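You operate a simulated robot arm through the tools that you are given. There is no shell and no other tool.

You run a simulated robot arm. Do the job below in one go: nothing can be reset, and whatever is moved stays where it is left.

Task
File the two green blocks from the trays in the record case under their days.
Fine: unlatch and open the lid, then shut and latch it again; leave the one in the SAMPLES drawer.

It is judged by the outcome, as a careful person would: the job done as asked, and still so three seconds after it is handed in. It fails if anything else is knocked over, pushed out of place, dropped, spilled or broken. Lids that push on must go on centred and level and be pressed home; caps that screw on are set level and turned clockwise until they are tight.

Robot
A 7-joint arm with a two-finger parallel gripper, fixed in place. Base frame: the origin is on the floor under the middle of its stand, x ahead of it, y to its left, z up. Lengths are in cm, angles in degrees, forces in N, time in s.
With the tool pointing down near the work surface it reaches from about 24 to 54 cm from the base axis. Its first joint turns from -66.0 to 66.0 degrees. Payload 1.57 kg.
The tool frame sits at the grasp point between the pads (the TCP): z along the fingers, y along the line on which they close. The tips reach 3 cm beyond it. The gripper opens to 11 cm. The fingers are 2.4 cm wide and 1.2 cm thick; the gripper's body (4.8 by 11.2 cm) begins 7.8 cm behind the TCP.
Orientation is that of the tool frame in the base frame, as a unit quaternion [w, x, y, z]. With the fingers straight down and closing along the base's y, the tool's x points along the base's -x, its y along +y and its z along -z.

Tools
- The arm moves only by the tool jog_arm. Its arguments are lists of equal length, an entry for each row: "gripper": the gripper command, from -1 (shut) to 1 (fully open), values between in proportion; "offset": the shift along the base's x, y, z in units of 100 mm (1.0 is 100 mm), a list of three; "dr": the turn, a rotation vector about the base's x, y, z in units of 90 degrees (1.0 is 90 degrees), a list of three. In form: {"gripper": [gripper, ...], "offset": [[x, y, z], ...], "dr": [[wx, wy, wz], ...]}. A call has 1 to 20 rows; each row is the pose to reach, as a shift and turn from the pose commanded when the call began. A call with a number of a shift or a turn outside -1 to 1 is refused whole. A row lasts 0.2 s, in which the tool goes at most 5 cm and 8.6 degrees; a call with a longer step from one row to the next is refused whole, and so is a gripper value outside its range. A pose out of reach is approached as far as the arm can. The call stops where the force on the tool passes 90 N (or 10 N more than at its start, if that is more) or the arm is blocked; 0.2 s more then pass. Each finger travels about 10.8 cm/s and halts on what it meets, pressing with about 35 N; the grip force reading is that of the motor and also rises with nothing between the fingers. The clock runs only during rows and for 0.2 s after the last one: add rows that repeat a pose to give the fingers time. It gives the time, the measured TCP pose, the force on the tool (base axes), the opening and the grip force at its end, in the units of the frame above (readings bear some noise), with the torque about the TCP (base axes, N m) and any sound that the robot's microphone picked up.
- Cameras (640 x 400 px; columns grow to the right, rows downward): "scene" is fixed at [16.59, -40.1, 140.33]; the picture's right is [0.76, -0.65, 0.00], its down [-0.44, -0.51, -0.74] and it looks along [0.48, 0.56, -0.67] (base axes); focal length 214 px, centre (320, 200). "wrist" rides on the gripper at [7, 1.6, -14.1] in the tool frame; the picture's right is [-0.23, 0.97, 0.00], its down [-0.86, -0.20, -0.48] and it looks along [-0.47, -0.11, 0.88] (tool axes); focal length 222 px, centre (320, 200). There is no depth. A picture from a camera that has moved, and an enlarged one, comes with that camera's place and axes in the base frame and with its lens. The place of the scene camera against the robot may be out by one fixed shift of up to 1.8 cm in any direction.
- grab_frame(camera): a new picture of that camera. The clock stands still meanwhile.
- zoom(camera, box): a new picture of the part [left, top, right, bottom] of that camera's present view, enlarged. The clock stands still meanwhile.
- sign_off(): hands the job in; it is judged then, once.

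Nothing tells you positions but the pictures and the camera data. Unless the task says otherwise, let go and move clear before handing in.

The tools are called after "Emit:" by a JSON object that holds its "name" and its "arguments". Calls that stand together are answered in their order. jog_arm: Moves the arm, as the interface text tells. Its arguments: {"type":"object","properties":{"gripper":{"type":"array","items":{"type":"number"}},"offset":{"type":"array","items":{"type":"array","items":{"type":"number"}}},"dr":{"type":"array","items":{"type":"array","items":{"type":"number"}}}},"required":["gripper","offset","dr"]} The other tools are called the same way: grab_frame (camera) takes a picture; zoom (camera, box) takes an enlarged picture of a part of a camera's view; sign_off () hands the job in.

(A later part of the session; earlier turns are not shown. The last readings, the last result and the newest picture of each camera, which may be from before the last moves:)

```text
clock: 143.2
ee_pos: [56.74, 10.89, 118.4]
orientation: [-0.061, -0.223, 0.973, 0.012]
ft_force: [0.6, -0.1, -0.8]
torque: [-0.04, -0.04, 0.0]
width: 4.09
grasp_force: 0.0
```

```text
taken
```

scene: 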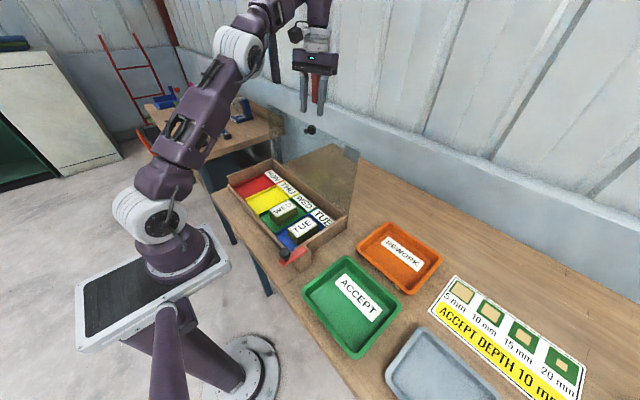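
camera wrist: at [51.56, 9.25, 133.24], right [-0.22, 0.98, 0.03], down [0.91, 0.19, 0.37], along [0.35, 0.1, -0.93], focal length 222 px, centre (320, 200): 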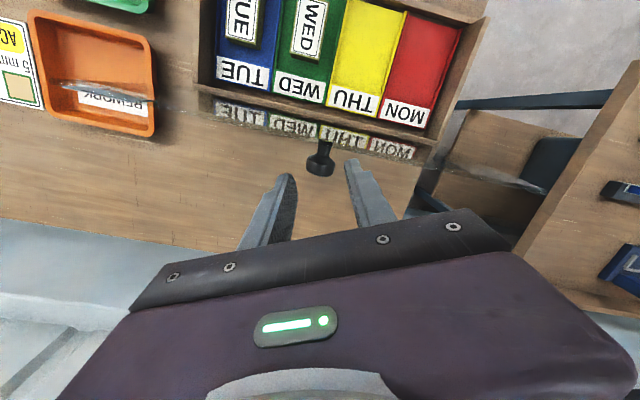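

Emit:
{"name": "jog_arm", "arguments": {"gripper": [-0.25, -0.25, -0.25, -0.25], "offset": [[0.12, 0.02, -0.07], [0.22, 0.035, -0.18], [0.27, 0.046, -0.35], [0.27, 0.046, -0.35]], "dr": [[0, 0, 0], [0, 0, 0], [0, 0, 0], [0, 0, 0]]}}

Emit:
{"name": "zoom", "arguments": {"camera": "wrist", "box": [220, 90, 420, 240]}}

Emit:
{"name": "zoom", "arguments": {"camera": "scene", "box": [270, 60, 370, 180]}}

```text
clock: 144.2
ee_pos: [59.51, 11.37, 114.98]
orientation: [-0.06, -0.222, 0.973, 0.014]
ft_force: [-0.2, 0.7, -0.4]
torque: [0.0, 0.02, 0.02]
width: 4.12
grasp_force: 0.0
out of reach, approached as far as the arm can: row 1, 2
```

```text
2.67 times, centred on (320, 165) of wrist
camera zoom: at [54.24, 9.68, 129.78], right [-0.22, 0.98, 0.03], down [0.91, 0.19, 0.37], along [0.36, 0.1, -0.93], focal length 592 px, centre (320, 293)
```

zoom: 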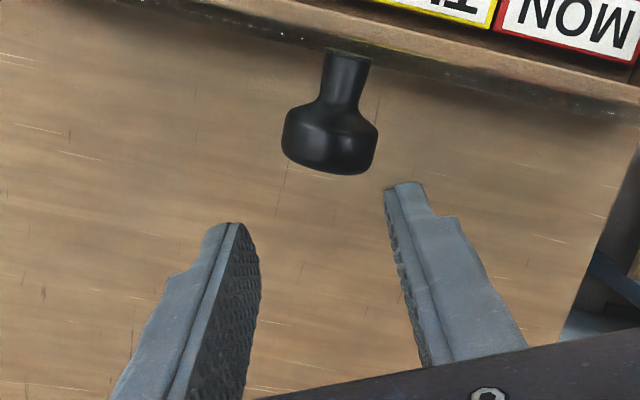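

```text
3.33 times, centred on (320, 120) of scene
camera zoom: at [16.59, -40.1, 140.33], right [0.76, -0.65, 0.0], down [-0.44, -0.51, -0.74], along [0.48, 0.56, -0.67], focal length 715 px, centre (320, 467)
```

zoom: 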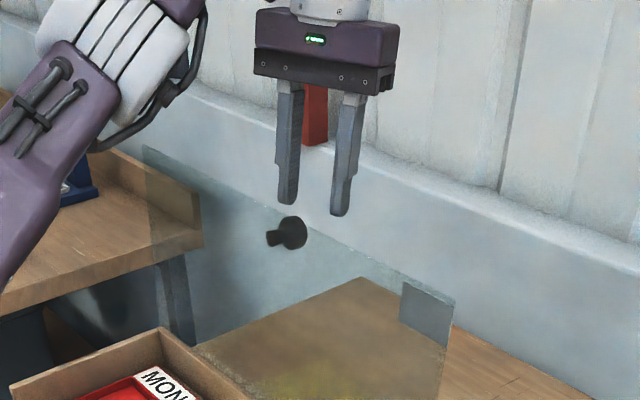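

The lid settled at ~95° (knob at about (56.7, 11.05, 109.2)), about 2 cm nearer than where I released it. I'll adjust, descending to TCP ≈ (56.9, 11.2, 110.5).

Emit:
{"name": "jog_arm", "arguments": {"gripper": [-0.25, -0.25, -0.25, -0.25, -0.25], "offset": [[-0.1, -0.01, -0.03], [-0.19, -0.017, -0.08], [-0.22, -0.017, -0.18], [-0.23, -0.017, -0.25], [-0.23, -0.017, -0.25]], "dr": [[0, 0, 0], [0, 0, 0], [0, 0, 0], [0, 0, 0], [0, 0, 0]]}}

Emit:
{"name": "zoom", "arguments": {"camera": "wrist", "box": [220, 90, 420, 240]}}

Emit:
{"name": "zoom", "arguments": {"camera": "scene", "box": [270, 60, 370, 180]}}

```text
clock: 145.4
ee_pos: [57.26, 11.02, 112.41]
orientation: [-0.061, -0.223, 0.973, 0.013]
ft_force: [0.1, -0.2, 1.2]
torque: [0.0, 0.01, 0.0]
width: 4.16
grasp_force: 0.0
```

```text
2.67 times, centred on (320, 165) of wrist
camera zoom: at [51.96, 9.45, 127.22], right [-0.22, 0.98, 0.03], down [0.91, 0.19, 0.37], along [0.36, 0.1, -0.93], focal length 592 px, centre (320, 293)
```

zoom: 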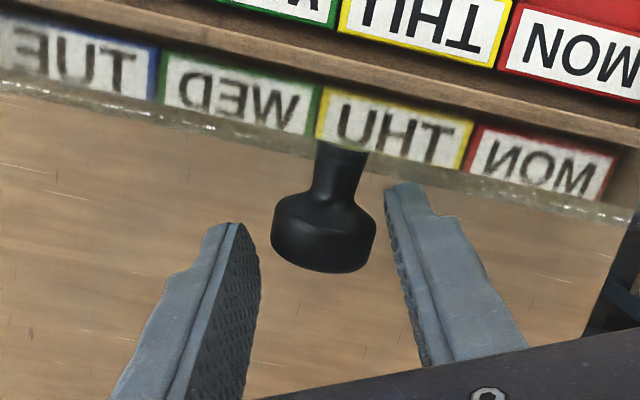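

```text
3.33 times, centred on (320, 120) of scene
camera zoom: at [16.59, -40.1, 140.33], right [0.76, -0.65, 0.0], down [-0.44, -0.51, -0.74], along [0.48, 0.56, -0.67], focal length 715 px, centre (320, 467)
```

zoom: 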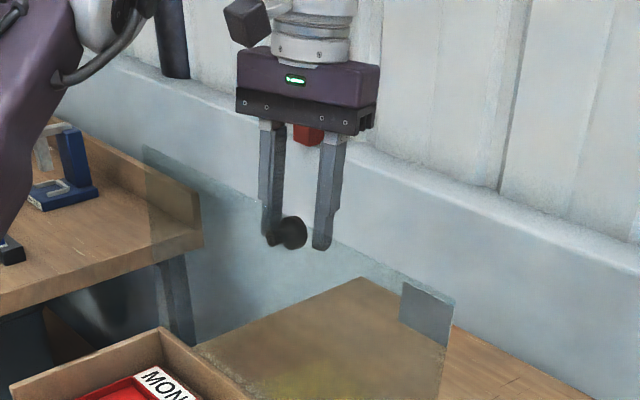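

Emit:
{"name": "jog_arm", "arguments": {"gripper": [-0.25, -0.25, -0.25, -0.25], "offset": [[-0.01, 0.005, -0.07], [-0.016, 0.007, -0.13], [-0.02, 0.01, -0.17], [-0.02, 0.01, -0.17]], "dr": [[0, 0, 0], [0, 0, 0], [0, 0, 0], [0, 0, 0]]}}

Emit:
{"name": "jog_arm", "arguments": {"gripper": [-0.4, -0.6, -1, -1, -1], "offset": [[0, 0, 0], [0, 0, 0], [0, 0, 0], [0, 0, 0], [0, 0, 0]], "dr": [[0, 0, 0], [0, 0, 0], [0, 0, 0], [0, 0, 0], [0, 0, 0]]}}

Emit:
{"name": "zoom", "arguments": {"camera": "wrist", "box": [220, 90, 420, 240]}}

Emit:
{"name": "zoom", "arguments": {"camera": "scene", "box": [270, 60, 370, 180]}}

```text
clock: 146.4
ee_pos: [56.96, 11.21, 110.72]
orientation: [-0.06, -0.222, 0.973, 0.013]
ft_force: [0.4, 0.7, -0.4]
torque: [-0.01, -0.03, -0.01]
width: 4.14
grasp_force: 0.0
```

```text
clock: 147.6
ee_pos: [57.01, 11.21, 110.77]
orientation: [-0.061, -0.223, 0.973, 0.013]
ft_force: [-0.6, 6.9, -1.3]
torque: [0.12, 0.02, 0.1]
width: 2.99
grasp_force: 38.7
```

```text
2.67 times, centred on (320, 165) of wrist
camera zoom: at [51.79, 9.65, 125.59], right [-0.22, 0.98, 0.03], down [0.91, 0.19, 0.37], along [0.35, 0.1, -0.93], focal length 592 px, centre (320, 293)
```

zoom: 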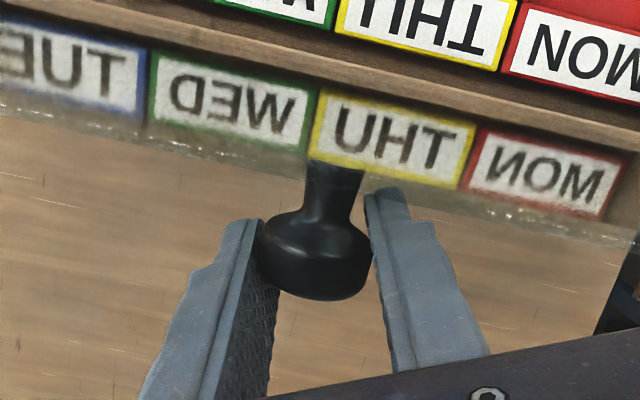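

```text
3.33 times, centred on (320, 120) of scene
camera zoom: at [16.59, -40.08, 140.34], right [0.76, -0.65, 0.0], down [-0.44, -0.51, -0.74], along [0.48, 0.56, -0.67], focal length 715 px, centre (320, 467)
```

zoom: 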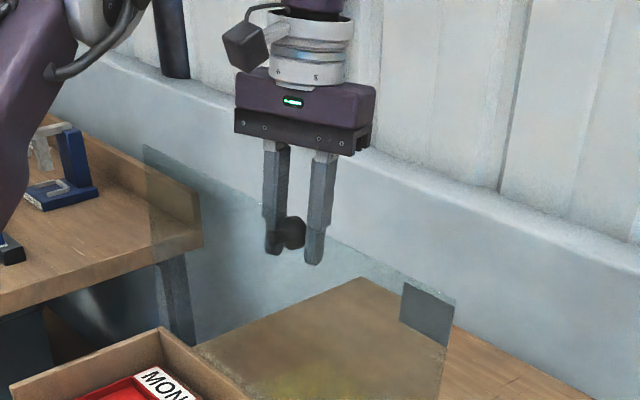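

Gripped firmly. Now swinging the lid back toward closed in small steps.

Emit:
{"name": "jog_arm", "arguments": {"gripper": [-1, -1, -1, -1, -1, -1, -1], "offset": [[-0.0775, 0, 0.019], [-0.1557, 0, 0.034], [-0.2345, 0, 0.046], [-0.3138, 0, 0.055], [-0.3933, 0, 0.06], [-0.4731, 0, 0.062], [-0.4731, 0, 0.062]], "dr": [[0, 0, 0], [0, 0, 0], [0, 0, 0], [0, 0, 0], [0, 0, 0], [0, 0, 0], [0, 0, 0]]}}

Emit:
{"name": "zoom", "arguments": {"camera": "wrist", "box": [220, 90, 420, 240]}}

Emit:
{"name": "zoom", "arguments": {"camera": "scene", "box": [215, 100, 375, 260]}}

```text
clock: 149.2
ee_pos: [52.33, 11.21, 111.29]
orientation: [-0.06, -0.223, 0.973, 0.012]
ft_force: [5.2, -3.8, 4.0]
torque: [0.39, -1.06, 0.01]
width: 2.94
grasp_force: 39.3
```

```text
2.67 times, centred on (320, 165) of wrist
camera zoom: at [47.07, 9.59, 126.15], right [-0.22, 0.98, 0.02], down [0.91, 0.19, 0.37], along [0.36, 0.1, -0.93], focal length 592 px, centre (320, 293)
```

zoom: 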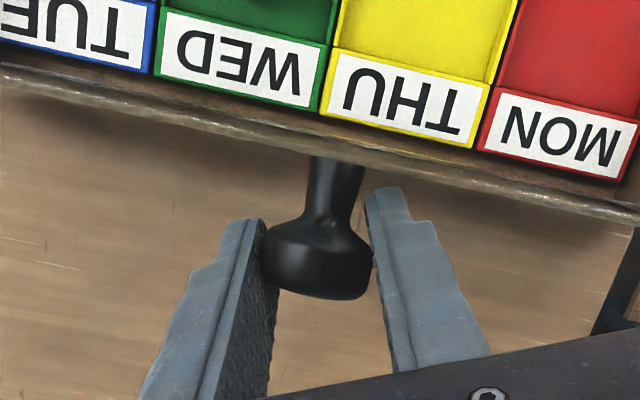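

```text
2.50 times, centred on (295, 180) of scene
camera zoom: at [16.6, -40.12, 140.33], right [0.76, -0.65, 0.0], down [-0.44, -0.51, -0.74], along [0.48, 0.56, -0.67], focal length 536 px, centre (382, 250)
```

zoom: 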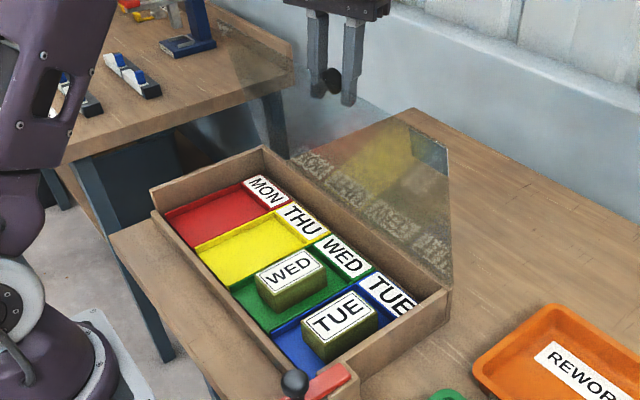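

Emit:
{"name": "jog_arm", "arguments": {"gripper": [-1, -1, -1, -1, -1, -1, -1, -1, -1, -1, -1], "offset": [[-0.0797, 0, -0.0019], [-0.1592, 0, -0.0072], [-0.2385, 0, -0.016], [-0.3172, 0, -0.0283], [-0.3954, 0, -0.0439], [-0.4728, 0, -0.0629], [-0.5493, 0, -0.0854], [-0.6248, 0, -0.1111], [-0.699, 0, -0.1401], [-0.772, 0, -0.1722], [-0.772, 0, -0.1722]], "dr": [[0, 0, 0], [0, 0, 0], [0, 0, 0], [0, 0, 0], [0, 0, 0], [0, 0, 0], [0, 0, 0], [0, 0, 0], [0, 0, 0], [0, 0, 0], [0, 0, 0]]}}

Emit:
{"name": "zoom", "arguments": {"camera": "wrist", "box": [220, 90, 420, 240]}}

Emit:
{"name": "zoom", "arguments": {"camera": "scene", "box": [215, 100, 375, 260]}}

```text
clock: 151.6
ee_pos: [44.63, 11.37, 109.64]
orientation: [-0.06, -0.223, 0.973, 0.013]
ft_force: [9.9, 16.6, -13.4]
torque: [0.67, -0.92, -0.45]
width: 2.95
grasp_force: 39.3
```

```text
2.67 times, centred on (320, 165) of wrist
camera zoom: at [39.34, 9.72, 124.5], right [-0.22, 0.98, 0.03], down [0.91, 0.19, 0.37], along [0.35, 0.11, -0.93], focal length 592 px, centre (320, 293)
```

zoom: 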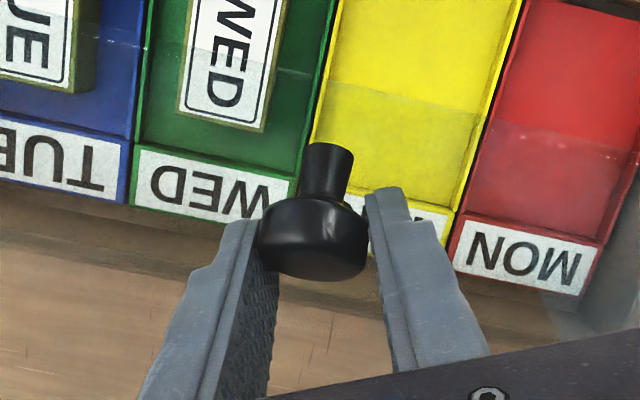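

```text
2.50 times, centred on (295, 180) of scene
camera zoom: at [16.64, -40.04, 140.34], right [0.76, -0.65, 0.0], down [-0.44, -0.51, -0.74], along [0.48, 0.56, -0.67], focal length 536 px, centre (382, 250)
```

zoom: 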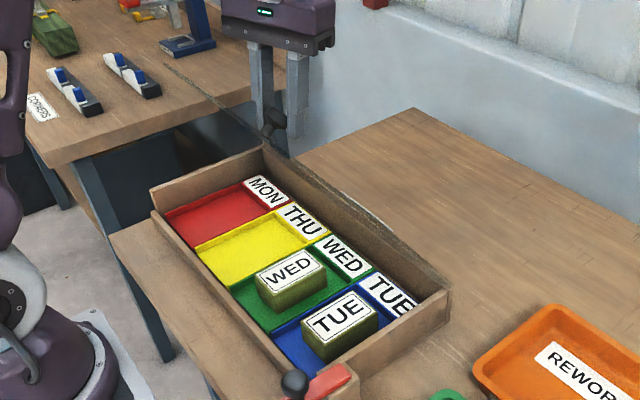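

Emit:
{"name": "zoom", "arguments": {"camera": "scene", "box": [260, 110, 320, 165]}}

Emit:
{"name": "grab_frame", "arguments": {"camera": "wrist"}}

```text
7.27 times, centred on (290, 138) of scene
camera zoom: at [16.64, -40.04, 140.34], right [0.76, -0.65, 0.0], down [-0.44, -0.51, -0.74], along [0.48, 0.56, -0.67], focal length 1560 px, centre (538, 654)
```

zoom: 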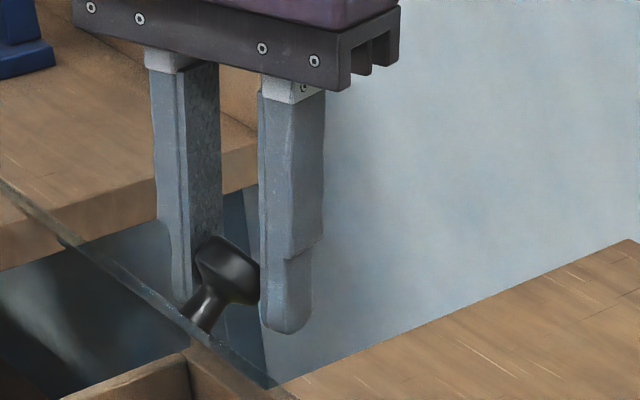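

```text
taken
camera wrist: at [39.34, 9.72, 124.5], right [-0.22, 0.98, 0.03], down [0.91, 0.19, 0.37], along [0.35, 0.11, -0.93], focal length 222 px, centre (320, 200)
```

wrist: 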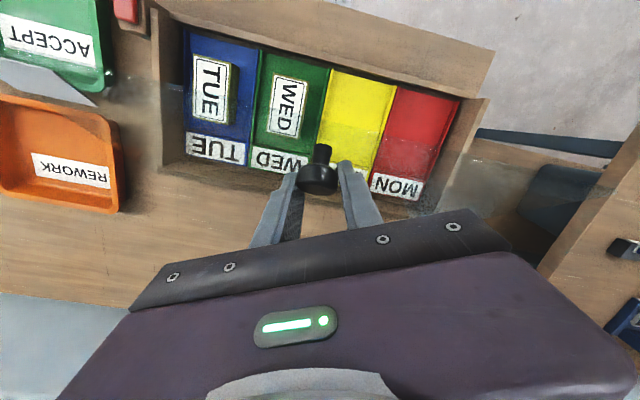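

The knob is still well up the fingers. I'll continue closing to ~35° with a small recentring shift in −y and −x.

Emit:
{"name": "jog_arm", "arguments": {"gripper": [-1, -1, -1, -1, -1, -1, -1, -1], "offset": [[-0.092, -0.005, -0.0457], [-0.168, -0.01, -0.0872], [-0.242, -0.015, -0.1316], [-0.313, -0.02, -0.1788], [-0.375, -0.02, -0.2288], [-0.435, -0.02, -0.2814], [-0.492, -0.02, -0.3367], [-0.492, -0.02, -0.3367]], "dr": [[0, -0.004, 0], [0, -0.008, 0], [0, -0.012, 0], [0, -0.016, 0], [0, -0.02, 0], [0, -0.024, 0], [0, -0.028, 0], [0, -0.028, 0]]}}

Emit:
{"name": "zoom", "arguments": {"camera": "wrist", "box": [220, 90, 420, 240]}}

Emit:
{"name": "zoom", "arguments": {"camera": "scene", "box": [215, 110, 355, 250]}}

```text
clock: 153.4
ee_pos: [39.55, 11.27, 106.31]
orientation: [-0.038, -0.223, 0.974, 0.01]
ft_force: [2.0, 41.9, 4.5]
torque: [1.05, -0.96, -0.59]
width: 2.92
grasp_force: 39.3
```

```text
2.67 times, centred on (320, 165) of wrist
camera zoom: at [33.78, 9.65, 120.87], right [-0.22, 0.98, 0.02], down [0.89, 0.19, 0.41], along [0.4, 0.11, -0.91], focal length 592 px, centre (320, 293)
```

zoom: 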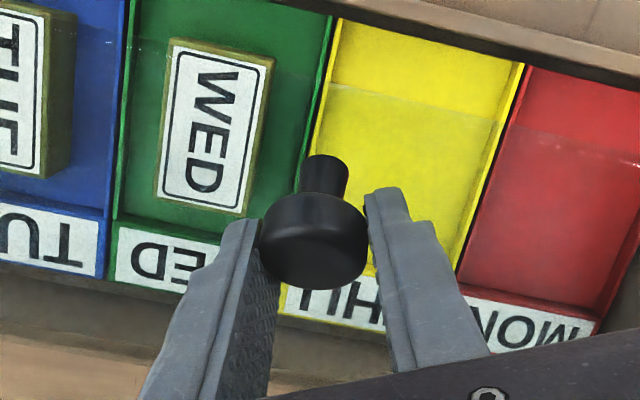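

```text
2.86 times, centred on (285, 180) of scene
camera zoom: at [16.59, -39.98, 140.37], right [0.76, -0.65, 0.0], down [-0.44, -0.51, -0.74], along [0.48, 0.56, -0.67], focal length 613 px, centre (420, 257)
```

zoom: 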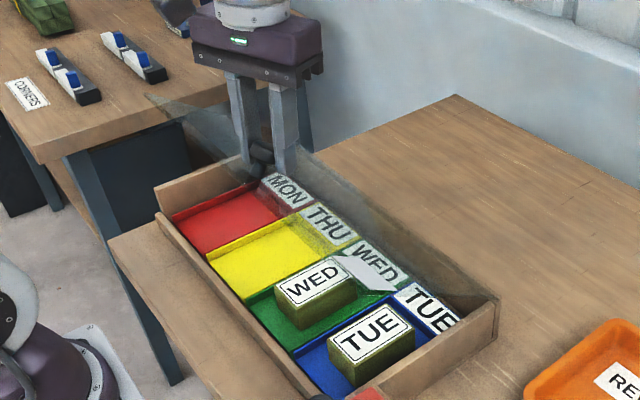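

Emit:
{"name": "jog_arm", "arguments": {"gripper": [-1, -1, -1, -1, -1, -1, -1, -1, -1, -1], "offset": [[-0.055, 0.005, -0.0576], [-0.1075, 0.01, -0.1176], [-0.1574, 0.015, -0.1798], [-0.2045, 0.015, -0.2442], [-0.2487, 0.015, -0.3106], [-0.2899, 0.015, -0.3788], [-0.3282, 0.015, -0.4487], [-0.3634, 0.015, -0.5202], [-0.3953, 0.015, -0.5933], [-0.3953, 0.015, -0.5933]], "dr": [[0, -0.005, 0], [0, -0.01, 0], [0, -0.015, 0], [0, -0.02, 0], [0, -0.025, 0], [0, -0.03, 0], [0, -0.035, 0], [0, -0.04, 0], [0, -0.045, 0], [0, -0.045, 0]]}}

Emit:
{"name": "zoom", "arguments": {"camera": "wrist", "box": [220, 90, 420, 240]}}

Emit:
{"name": "zoom", "arguments": {"camera": "scene", "box": [215, 110, 355, 250]}}

```text
clock: 155.6
ee_pos: [35.79, 11.18, 100.27]
orientation: [-0.004, -0.224, 0.975, 0.0]
ft_force: [-7.9, 36.8, 6.9]
torque: [0.65, -0.67, -0.13]
width: 2.92
grasp_force: 38.9
```

```text
2.67 times, centred on (320, 165) of wrist
camera zoom: at [28.77, 9.66, 114.42], right [-0.22, 0.98, 0.0], down [0.86, 0.19, 0.47], along [0.46, 0.1, -0.88], focal length 592 px, centre (320, 293)
```

zoom: 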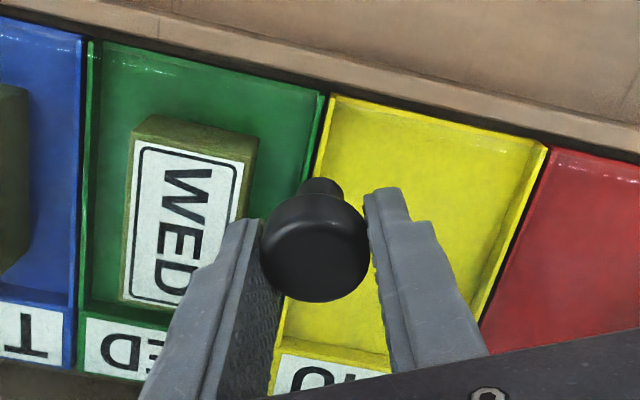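

```text
2.86 times, centred on (285, 180) of scene
camera zoom: at [16.56, -40.0, 140.37], right [0.76, -0.65, 0.0], down [-0.44, -0.51, -0.74], along [0.48, 0.56, -0.67], focal length 613 px, centre (420, 257)
```

zoom: 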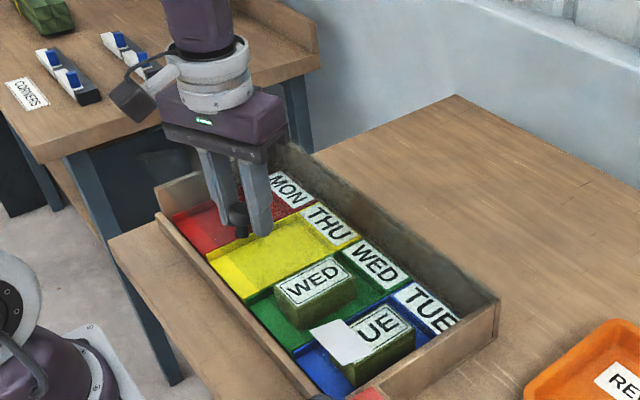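

Emit:
{"name": "jog_arm", "arguments": {"gripper": [-1, -1, -1, -1, -1, -1], "offset": [[-0.0289, 0.005, -0.0743], [-0.0544, 0.01, -0.1499], [-0.0766, 0.01, -0.2264], [-0.09, 0.01, -0.28], [-0.1, 0.01, -0.32], [-0.1, 0.01, -0.32]], "dr": [[0, 0, 0], [0, 0, 0], [0, 0, 0], [0, 0, 0], [0, 0, 0], [0, 0, 0]]}}

Emit:
{"name": "zoom", "arguments": {"camera": "wrist", "box": [120, 60, 520, 240]}}

Emit:
{"name": "zoom", "arguments": {"camera": "scene", "box": [215, 140, 355, 265]}}

```text
clock: 157.0
ee_pos: [34.68, 11.27, 97.13]
orientation: [-0.005, -0.222, 0.975, -0.001]
ft_force: [5.8, 8.7, 2.9]
torque: [0.45, -1.03, -0.07]
width: 2.91
grasp_force: 38.8
```

```text
1.60 times, centred on (320, 150) of wrist
camera zoom: at [27.75, 9.62, 111.26], right [-0.22, 0.98, 0.0], down [0.86, 0.19, 0.47], along [0.46, 0.1, -0.88], focal length 355 px, centre (320, 280)
```

zoom: 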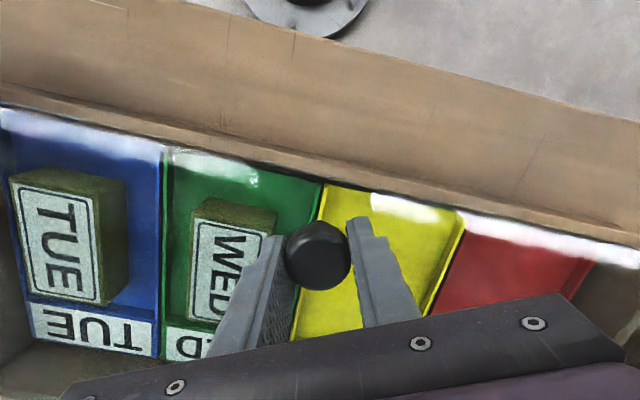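

```text
3.20 times, centred on (285, 202) of scene
camera zoom: at [16.6, -40.08, 140.34], right [0.76, -0.65, 0.0], down [-0.44, -0.51, -0.74], along [0.48, 0.56, -0.67], focal length 686 px, centre (432, 192)
```

zoom: 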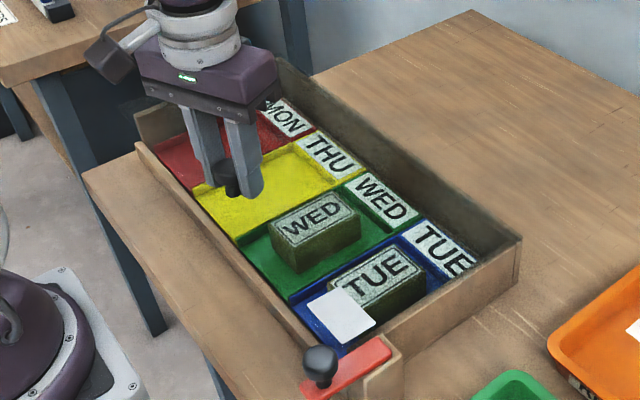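

Emit:
{"name": "jog_arm", "arguments": {"gripper": [-1, -1, -1, -1], "offset": [[-0.005, 0.0, -0.03], [-0.01, 0.0, -0.06], [-0.012, 0.0, -0.08], [-0.012, 0.0, -0.08]], "dr": [[0, 0, 0], [0, 0, 0], [0, 0, 0], [0, 0, 0]]}}

Emit:
{"name": "zoom", "arguments": {"camera": "scene", "box": [215, 140, 355, 265]}}

```text
clock: 158.0
ee_pos: [34.4, 11.09, 96.35]
orientation: [-0.006, -0.224, 0.975, 0.0]
ft_force: [3.2, 3.0, 2.7]
torque: [0.34, -0.82, 0.05]
width: 2.91
grasp_force: 39.1
```

```text
3.20 times, centred on (285, 202) of scene
camera zoom: at [16.6, -40.09, 140.33], right [0.76, -0.65, 0.0], down [-0.44, -0.51, -0.74], along [0.48, 0.56, -0.67], focal length 686 px, centre (432, 192)
```

zoom: 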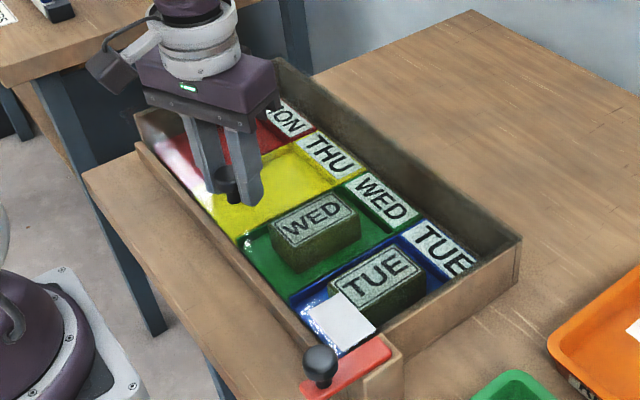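

Emit:
{"name": "jog_arm", "arguments": {"gripper": [-1, -1, -1], "offset": [[-0.002, 0.0, -0.02], [-0.003, 0.0, -0.035], [-0.003, 0.0, -0.035]], "dr": [[0, 0, 0], [0, 0, 0], [0, 0, 0]]}}

Emit:
{"name": "zoom", "arguments": {"camera": "scene", "box": [215, 140, 355, 265]}}

```text
clock: 158.8
ee_pos: [34.41, 11.22, 95.91]
orientation: [-0.005, -0.223, 0.975, -0.001]
ft_force: [-10.0, 2.9, 3.8]
torque: [0.46, -0.74, 0.07]
width: 2.93
grasp_force: 38.9
```

```text
3.20 times, centred on (285, 202) of scene
camera zoom: at [16.56, -40.1, 140.34], right [0.76, -0.65, 0.0], down [-0.44, -0.51, -0.74], along [0.48, 0.56, -0.67], focal length 686 px, centre (432, 192)
```

zoom: 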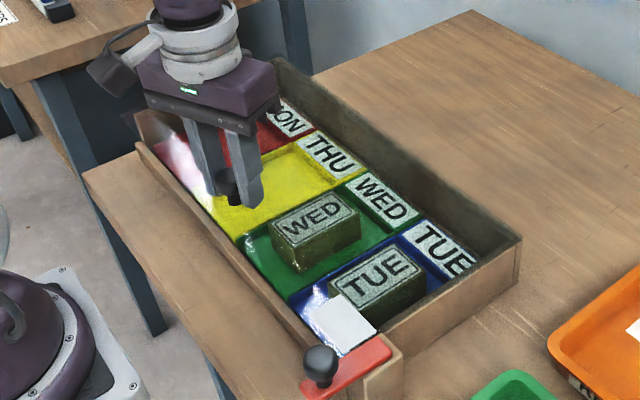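

Emit:
{"name": "zoom", "arguments": {"camera": "wrist", "box": [220, 90, 420, 240]}}

Emit:
{"name": "zoom", "arguments": {"camera": "scene", "box": [275, 220, 325, 260]}}

Emit:
{"name": "zoom", "arguments": {"camera": "scene", "box": [225, 160, 275, 205]}}

```text
2.67 times, centred on (320, 165) of wrist
camera zoom: at [27.55, 9.6, 110.15], right [-0.22, 0.98, 0.0], down [0.86, 0.19, 0.47], along [0.46, 0.1, -0.88], focal length 592 px, centre (320, 293)
```

zoom: 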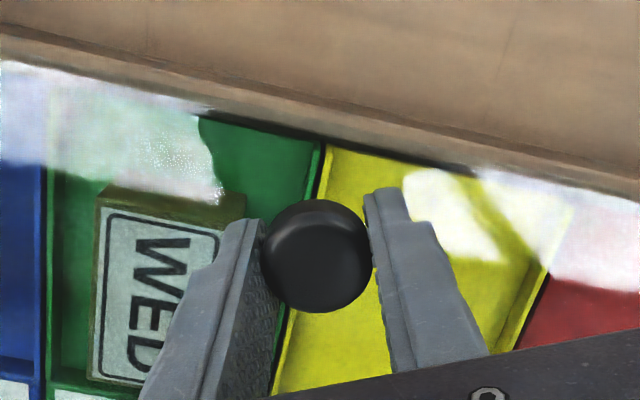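

```text
10.00 times, centred on (300, 240) of scene
camera zoom: at [16.56, -40.1, 140.34], right [0.76, -0.65, 0.0], down [-0.44, -0.51, -0.74], along [0.48, 0.56, -0.67], focal length 2145 px, centre (520, -200)
```

zoom: 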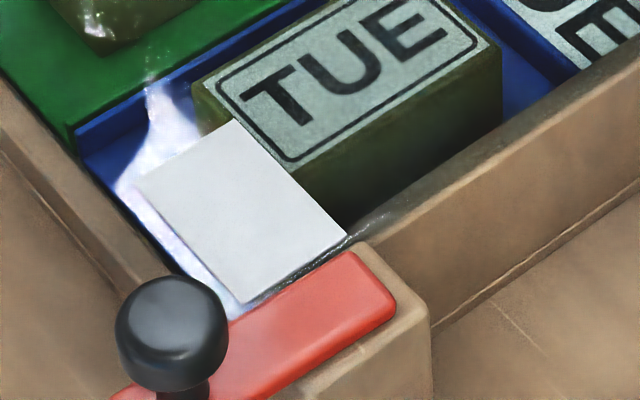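

```text
8.89 times, centred on (250, 182) of scene
camera zoom: at [16.56, -40.1, 140.34], right [0.76, -0.65, 0.0], down [-0.44, -0.51, -0.74], along [0.48, 0.56, -0.67], focal length 1906 px, centre (942, 356)
```

zoom: 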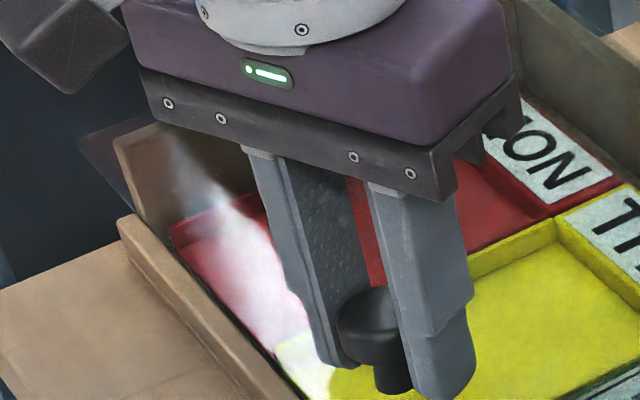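

The lid is within a millimetre or two of seated. I'll ease down slightly more, then release and rise straight up.

Emit:
{"name": "jog_arm", "arguments": {"gripper": [-1, -1, -1], "offset": [[0.0, 0.0, -0.01], [0.0, 0.0, -0.015], [0.0, 0.0, -0.015]], "dr": [[0, 0, 0], [0, 0, 0], [0, 0, 0]]}}

Emit:
{"name": "jog_arm", "arguments": {"gripper": [-0.5, -0.35, -0.25, -0.25, -0.25, -0.25, -0.25, -0.25], "offset": [[0, 0, 0], [0, 0, 0], [0, 0, 0], [0, 0, 0], [0, 0, 0.15], [0, 0, 0.35], [0, 0, 0.6], [0, 0, 0.6]], "dr": [[0, 0, 0], [0, 0, 0], [0, 0, 0], [0, 0, 0], [0, 0, 0], [0, 0, 0], [0, 0, 0], [0, 0, 0]]}}

Emit:
{"name": "zoom", "arguments": {"camera": "scene", "box": [215, 140, 355, 265]}}

Emit:
{"name": "grab_frame", "arguments": {"camera": "wrist"}}

```text
clock: 159.6
ee_pos: [34.46, 11.07, 95.78]
orientation: [-0.006, -0.223, 0.975, 0.0]
ft_force: [-17.8, 1.8, 23.9]
torque: [-0.05, 0.33, 0.02]
width: 2.94
grasp_force: 38.7
```

```text
clock: 161.4
ee_pos: [34.66, 11.24, 101.82]
orientation: [-0.005, -0.223, 0.975, 0.0]
ft_force: [0.8, -0.2, -0.3]
torque: [0.01, 0.01, 0.01]
width: 4.14
grasp_force: 0.0
```

```text
3.20 times, centred on (285, 202) of scene
camera zoom: at [16.59, -40.1, 140.33], right [0.76, -0.65, 0.0], down [-0.44, -0.51, -0.74], along [0.48, 0.56, -0.67], focal length 686 px, centre (432, 192)
```

zoom: 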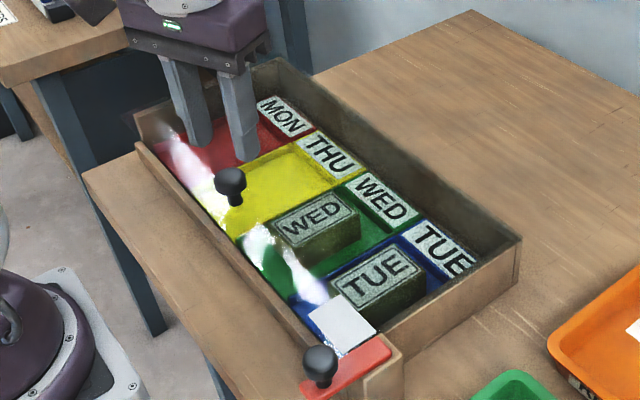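

```text
taken
camera wrist: at [27.71, 9.66, 116.03], right [-0.22, 0.98, 0.0], down [0.86, 0.19, 0.47], along [0.46, 0.1, -0.88], focal length 222 px, centre (320, 200)
```

wrist: 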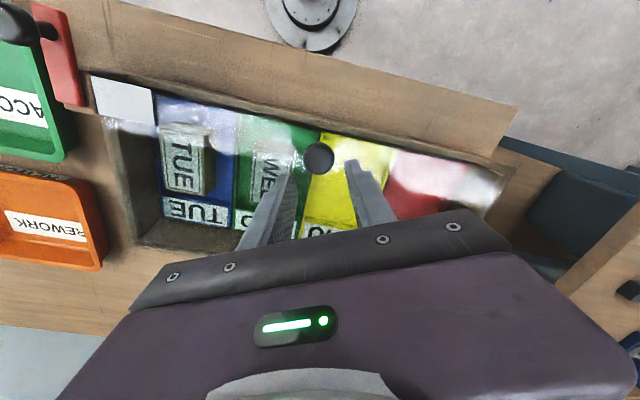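

The lid is seated (felt a firm stop) and the blocks lie under it. Next, the latch: I'll straighten the tool and look at the latch knob for re-latching.

Emit:
{"name": "jog_arm", "arguments": {"gripper": [-0.25, -0.25, -0.25, -0.25, -0.25, -0.25], "offset": [[0.0, 0.0, 0.1], [0.0, -0.25, 0.2], [0.0, -0.5, 0.2], [0.0, -0.75, 0.2], [0.0, -1.0, 0.2], [0.0, -1.0, 0.2]], "dr": [[0, 0, 0], [0, -0.0015, -0.075], [0, -0.003, -0.15], [0, -0.0045, -0.225], [0, -0.006, -0.286], [0, -0.006, -0.286]]}}

Emit:
{"name": "jog_arm", "arguments": {"gripper": [-0.25, -0.25, -0.25, -0.25, -0.25], "offset": [[0.0, -0.25, 0.0], [0.0, -0.5, 0.0], [-0.05, -0.75, 0.0], [-0.1, -1.0, 0.0], [-0.1, -1.0, 0.0]], "dr": [[0, 0, 0], [0, 0, 0], [0, 0, 0], [0, 0, 0], [0, 0, 0]]}}

Emit:
{"name": "zoom", "arguments": {"camera": "wrist", "box": [180, 60, 420, 220]}}

Emit:
{"name": "zoom", "arguments": {"camera": "scene", "box": [265, 205, 325, 265]}}

```text
clock: 162.8
ee_pos: [34.7, 1.13, 103.76]
orientation: [0.001, 0.0, 1.0, -0.001]
ft_force: [0.1, 0.1, 0.7]
torque: [0.02, -0.02, 0.02]
width: 4.14
grasp_force: 0.1
```

```text
clock: 164.0
ee_pos: [33.64, -8.81, 103.75]
orientation: [0.0, 0.0, 1.0, 0.0]
ft_force: [0.5, 0.1, 0.3]
torque: [0.0, 0.01, 0.01]
width: 4.13
grasp_force: 0.1
```

```text
2.50 times, centred on (300, 140) of wrist
camera zoom: at [26.62, -7.16, 117.89], right [0.23, 0.97, 0.0], down [0.86, -0.2, 0.48], along [0.47, -0.11, -0.88], focal length 555 px, centre (370, 350)
```

zoom: 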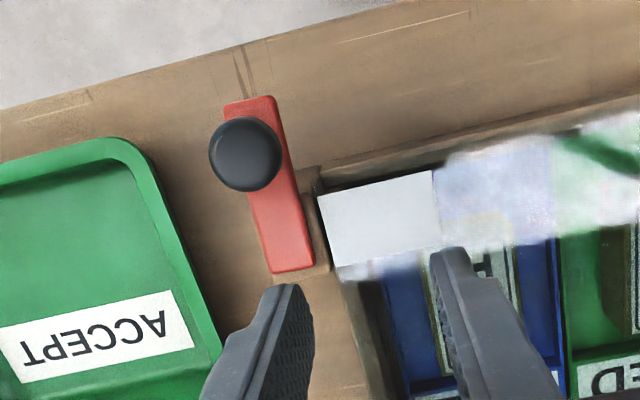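

```text
6.67 times, centred on (295, 235) of scene
camera zoom: at [16.59, -40.1, 140.33], right [0.76, -0.65, 0.0], down [-0.44, -0.51, -0.74], along [0.48, 0.56, -0.67], focal length 1430 px, centre (487, -33)
```

zoom: 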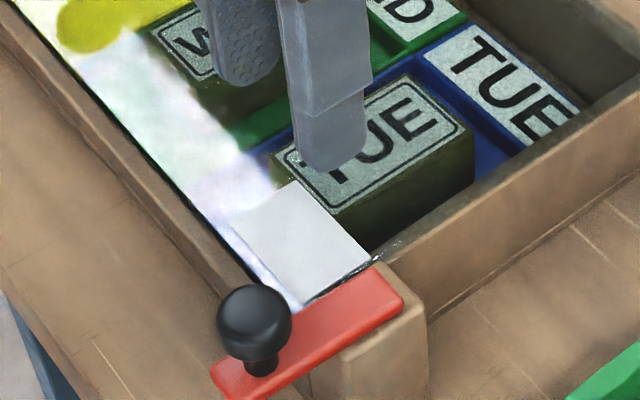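

Latch knob is at (29.05, −12.65). Moving above it, fingers closing along y, then descending to straddle it.

Emit:
{"name": "jog_arm", "arguments": {"gripper": [-0.25, -0.25, -0.25, -0.25, -0.25], "offset": [[-0.1, -0.13, 0.0], [-0.2, -0.26, 0.0], [-0.33, -0.384, -0.05], [-0.456, -0.384, -0.1], [-0.456, -0.384, -0.1]], "dr": [[0, 0, 0], [0, 0, 0], [0, 0, 0], [0, 0, 0], [0, 0, 0]]}}

Emit:
{"name": "zoom", "arguments": {"camera": "wrist", "box": [220, 90, 420, 240]}}

```text
clock: 165.2
ee_pos: [29.04, -12.59, 102.8]
orientation: [0.0, 0.0, 1.0, 0.0]
ft_force: [0.1, -0.3, 0.7]
torque: [-0.01, 0.0, 0.0]
width: 4.12
grasp_force: 0.1
```

```text
2.67 times, centred on (320, 165) of wrist
camera zoom: at [22.06, -10.94, 116.87], right [0.23, 0.97, 0.0], down [0.85, -0.2, 0.48], along [0.47, -0.11, -0.88], focal length 592 px, centre (320, 293)
```

zoom: 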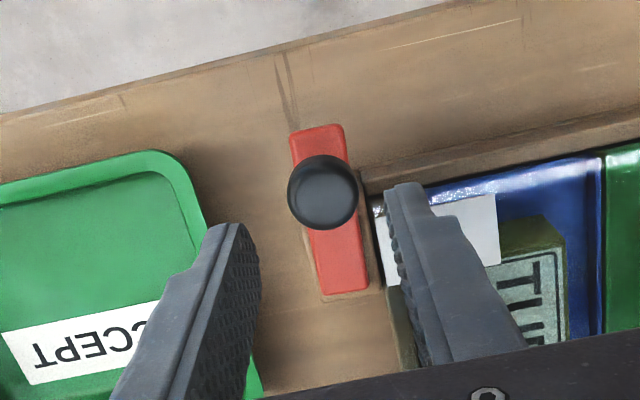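

Emit:
{"name": "jog_arm", "arguments": {"gripper": [-0.25, -0.25, -0.25, -0.25, -0.25], "offset": [[0.01, 0.0, -0.15], [0.01, 0.0, -0.3], [0.01, 0.0, -0.45], [0.01, 0.0, -0.56], [0.01, 0.0, -0.56]], "dr": [[0, 0, 0], [0, 0, 0], [0, 0, 0], [0, 0, 0], [0, 0, 0]]}}

Emit:
{"name": "zoom", "arguments": {"camera": "wrist", "box": [220, 90, 420, 240]}}

Emit:
{"name": "zoom", "arguments": {"camera": "scene", "box": [255, 205, 325, 275]}}

```text
clock: 166.4
ee_pos: [29.25, -12.62, 97.17]
orientation: [0.0, 0.0, 1.0, 0.0]
ft_force: [0.1, 1.0, -0.2]
torque: [0.01, -0.01, 0.0]
width: 4.13
grasp_force: 0.1
```

```text
2.67 times, centred on (320, 165) of wrist
camera zoom: at [22.15, -11.07, 111.3], right [0.23, 0.97, 0.0], down [0.86, -0.2, 0.48], along [0.47, -0.11, -0.88], focal length 592 px, centre (320, 293)
```

zoom: 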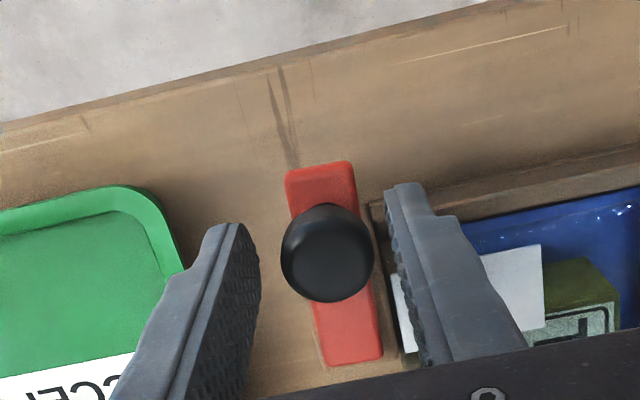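

```text
5.71 times, centred on (290, 240) of scene
camera zoom: at [16.59, -40.1, 140.33], right [0.76, -0.65, 0.0], down [-0.44, -0.51, -0.74], along [0.48, 0.56, -0.67], focal length 1226 px, centre (491, -29)
```

zoom: 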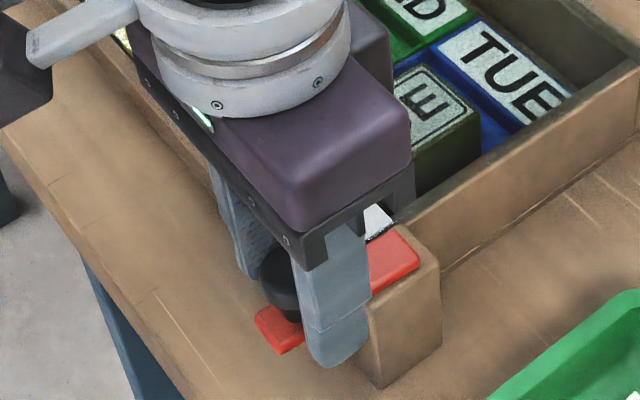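

Emit:
{"name": "jog_arm", "arguments": {"gripper": [-0.25, -0.25, -0.25, -0.25, -0.25, -0.25, -0.25, -0.25, -0.25, -0.25, -0.25, -0.25], "offset": [[0.0, 0.045, 0], [0.005, 0.088, 0], [0.012, 0.126, 0], [0.023, 0.163, 0], [0.037, 0.198, 0], [0.054, 0.233, 0], [0.074, 0.266, 0], [0.096, 0.297, 0], [0.122, 0.326, 0], [0.149, 0.353, 0], [0.179, 0.376, 0], [0.179, 0.376, 0]], "dr": [[0, 0, 0], [0, 0, 0], [0, 0, -0.0556], [0, 0, -0.1111], [0, 0, -0.1667], [0, 0, -0.2222], [0, 0, -0.2778], [0, 0, -0.3333], [0, 0, -0.3889], [0, 0, -0.4444], [0, 0, -0.5], [0, 0, -0.5]]}}

Emit:
{"name": "zoom", "arguments": {"camera": "wrist", "box": [220, 90, 420, 240]}}

Emit:
{"name": "zoom", "arguments": {"camera": "scene", "box": [255, 205, 325, 275]}}

```text
clock: 169.0
ee_pos: [30.84, -8.88, 97.31]
orientation: [0.001, 0.384, 0.924, 0.0]
ft_force: [-1.3, 0.5, -0.6]
torque: [-0.01, -0.01, 0.01]
width: 4.15
grasp_force: 0.1
```

```text
2.67 times, centred on (320, 165) of wrist
camera zoom: at [27.04, -2.78, 111.32], right [0.85, 0.53, 0.0], down [0.46, -0.75, 0.48], along [0.25, -0.41, -0.88], focal length 592 px, centre (320, 293)
```

zoom: 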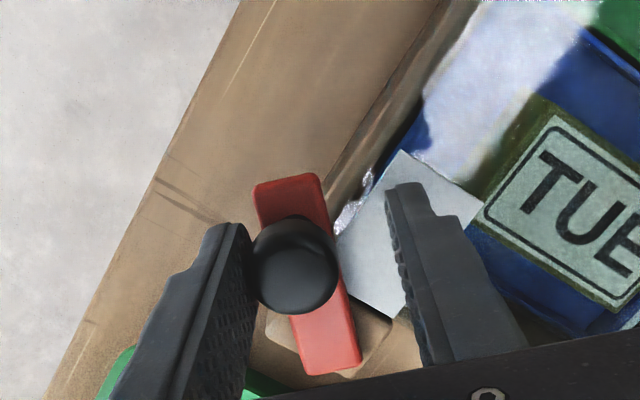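

```text
5.71 times, centred on (290, 240) of scene
camera zoom: at [16.59, -40.1, 140.33], right [0.76, -0.65, 0.0], down [-0.44, -0.51, -0.74], along [0.48, 0.56, -0.67], focal length 1226 px, centre (491, -29)
```

zoom: 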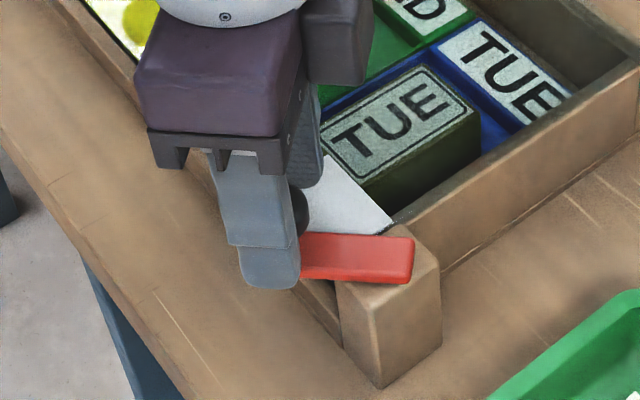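

Emit:
{"name": "jog_arm", "arguments": {"gripper": [-0.25, -0.25, -0.25, -0.25, -0.25, -0.25, -0.25, -0.25, -0.25, -0.25], "offset": [[0.032, 0.021, 0], [0.066, 0.04, 0], [0.101, 0.056, 0], [0.137, 0.068, 0], [0.174, 0.078, 0], [0.212, 0.083, 0], [0.251, 0.086, 0], [0.289, 0.085, 0], [0.327, 0.081, 0], [0.327, 0.081, 0]], "dr": [[0, 0, -0.0556], [0, 0, -0.1111], [0, 0, -0.1667], [0, 0, -0.2222], [0, 0, -0.2778], [0, 0, -0.3333], [0, 0, -0.3889], [0, 0, -0.4444], [0, 0, -0.5], [0, 0, -0.5]]}}

Emit:
{"name": "zoom", "arguments": {"camera": "wrist", "box": [220, 90, 420, 240]}}

Emit:
{"name": "zoom", "arguments": {"camera": "scene", "box": [255, 205, 325, 275]}}

```text
clock: 171.2
ee_pos: [34.18, -8.12, 97.12]
orientation: [0.0, 0.707, 0.707, 0.0]
ft_force: [-1.0, 0.6, 0.5]
torque: [-0.01, -0.01, -0.02]
width: 4.18
grasp_force: 0.2
```

```text
2.67 times, centred on (320, 165) of wrist
camera zoom: at [35.79, -1.13, 111.31], right [0.97, -0.23, 0.0], down [-0.2, -0.85, 0.48], along [-0.11, -0.47, -0.88], focal length 592 px, centre (320, 293)
```

zoom: 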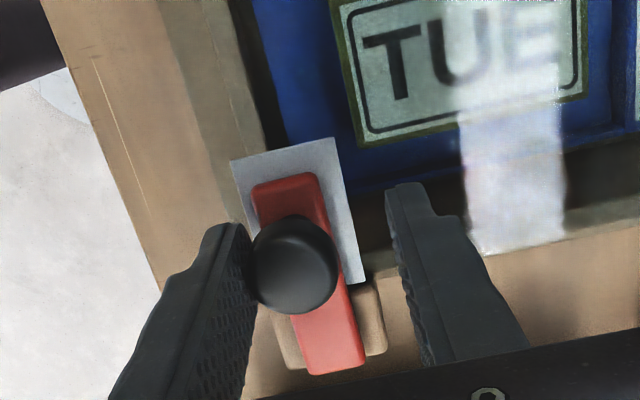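

```text
5.71 times, centred on (290, 240) of scene
camera zoom: at [16.59, -40.1, 140.33], right [0.76, -0.65, 0.0], down [-0.44, -0.51, -0.74], along [0.48, 0.56, -0.67], focal length 1226 px, centre (491, -29)
```

zoom: 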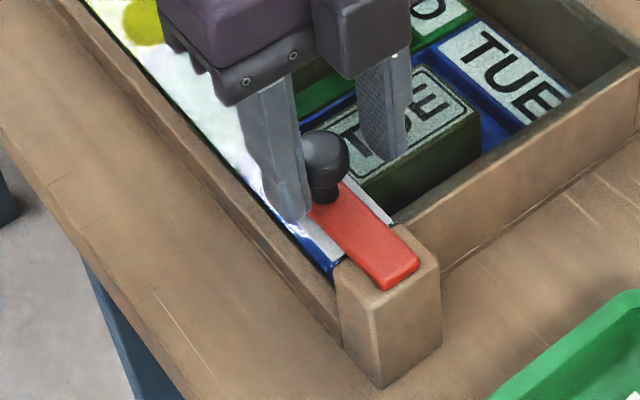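

The latch arm is over the keeper, about 3–4° short of its original position. A small further push in +x.

Emit:
{"name": "jog_arm", "arguments": {"gripper": [-0.25, -0.25, -0.25], "offset": [[0.02, 0.0, 0], [0.035, 0.0, 0], [0.035, 0.0, 0]], "dr": [[0, 0, 0], [0, 0, 0], [0, 0, 0]]}}

Emit:
{"name": "zoom", "arguments": {"camera": "wrist", "box": [220, 90, 420, 240]}}

Emit:
{"name": "zoom", "arguments": {"camera": "scene", "box": [280, 225, 320, 260]}}

```text
clock: 172.0
ee_pos: [34.52, -8.08, 97.23]
orientation: [-0.001, 0.708, 0.707, -0.001]
ft_force: [-4.8, -1.9, 0.7]
torque: [0.01, 0.05, 0.06]
width: 4.56
grasp_force: 2.0
```

```text
2.67 times, centred on (320, 165) of wrist
camera zoom: at [36.1, -1.11, 111.29], right [0.97, -0.23, 0.0], down [-0.2, -0.86, 0.48], along [-0.11, -0.47, -0.88], focal length 592 px, centre (320, 293)
```

zoom: 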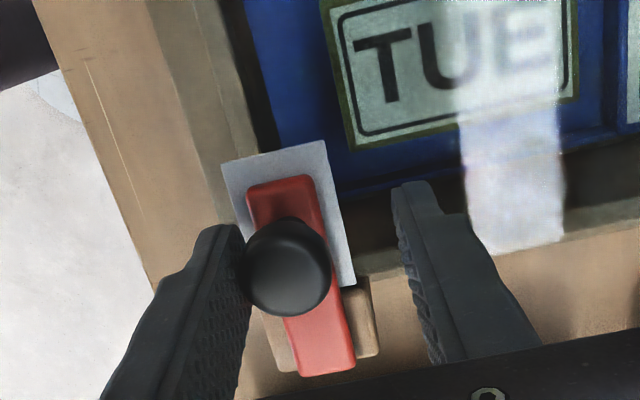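

```text
11.43 times, centred on (300, 242) of scene
camera zoom: at [16.58, -40.1, 140.33], right [0.76, -0.65, 0.0], down [-0.44, -0.51, -0.74], along [0.48, 0.56, -0.67], focal length 2451 px, centre (549, -286)
```

zoom: 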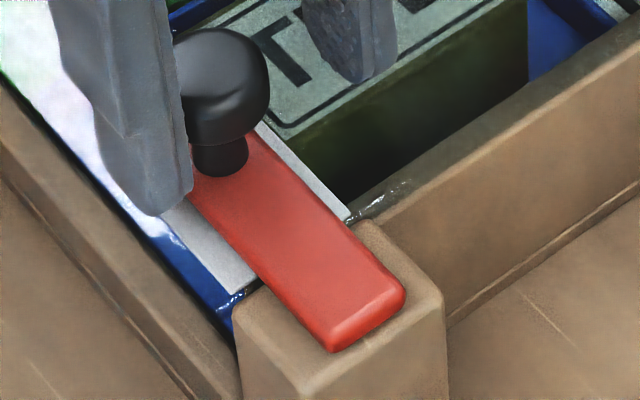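

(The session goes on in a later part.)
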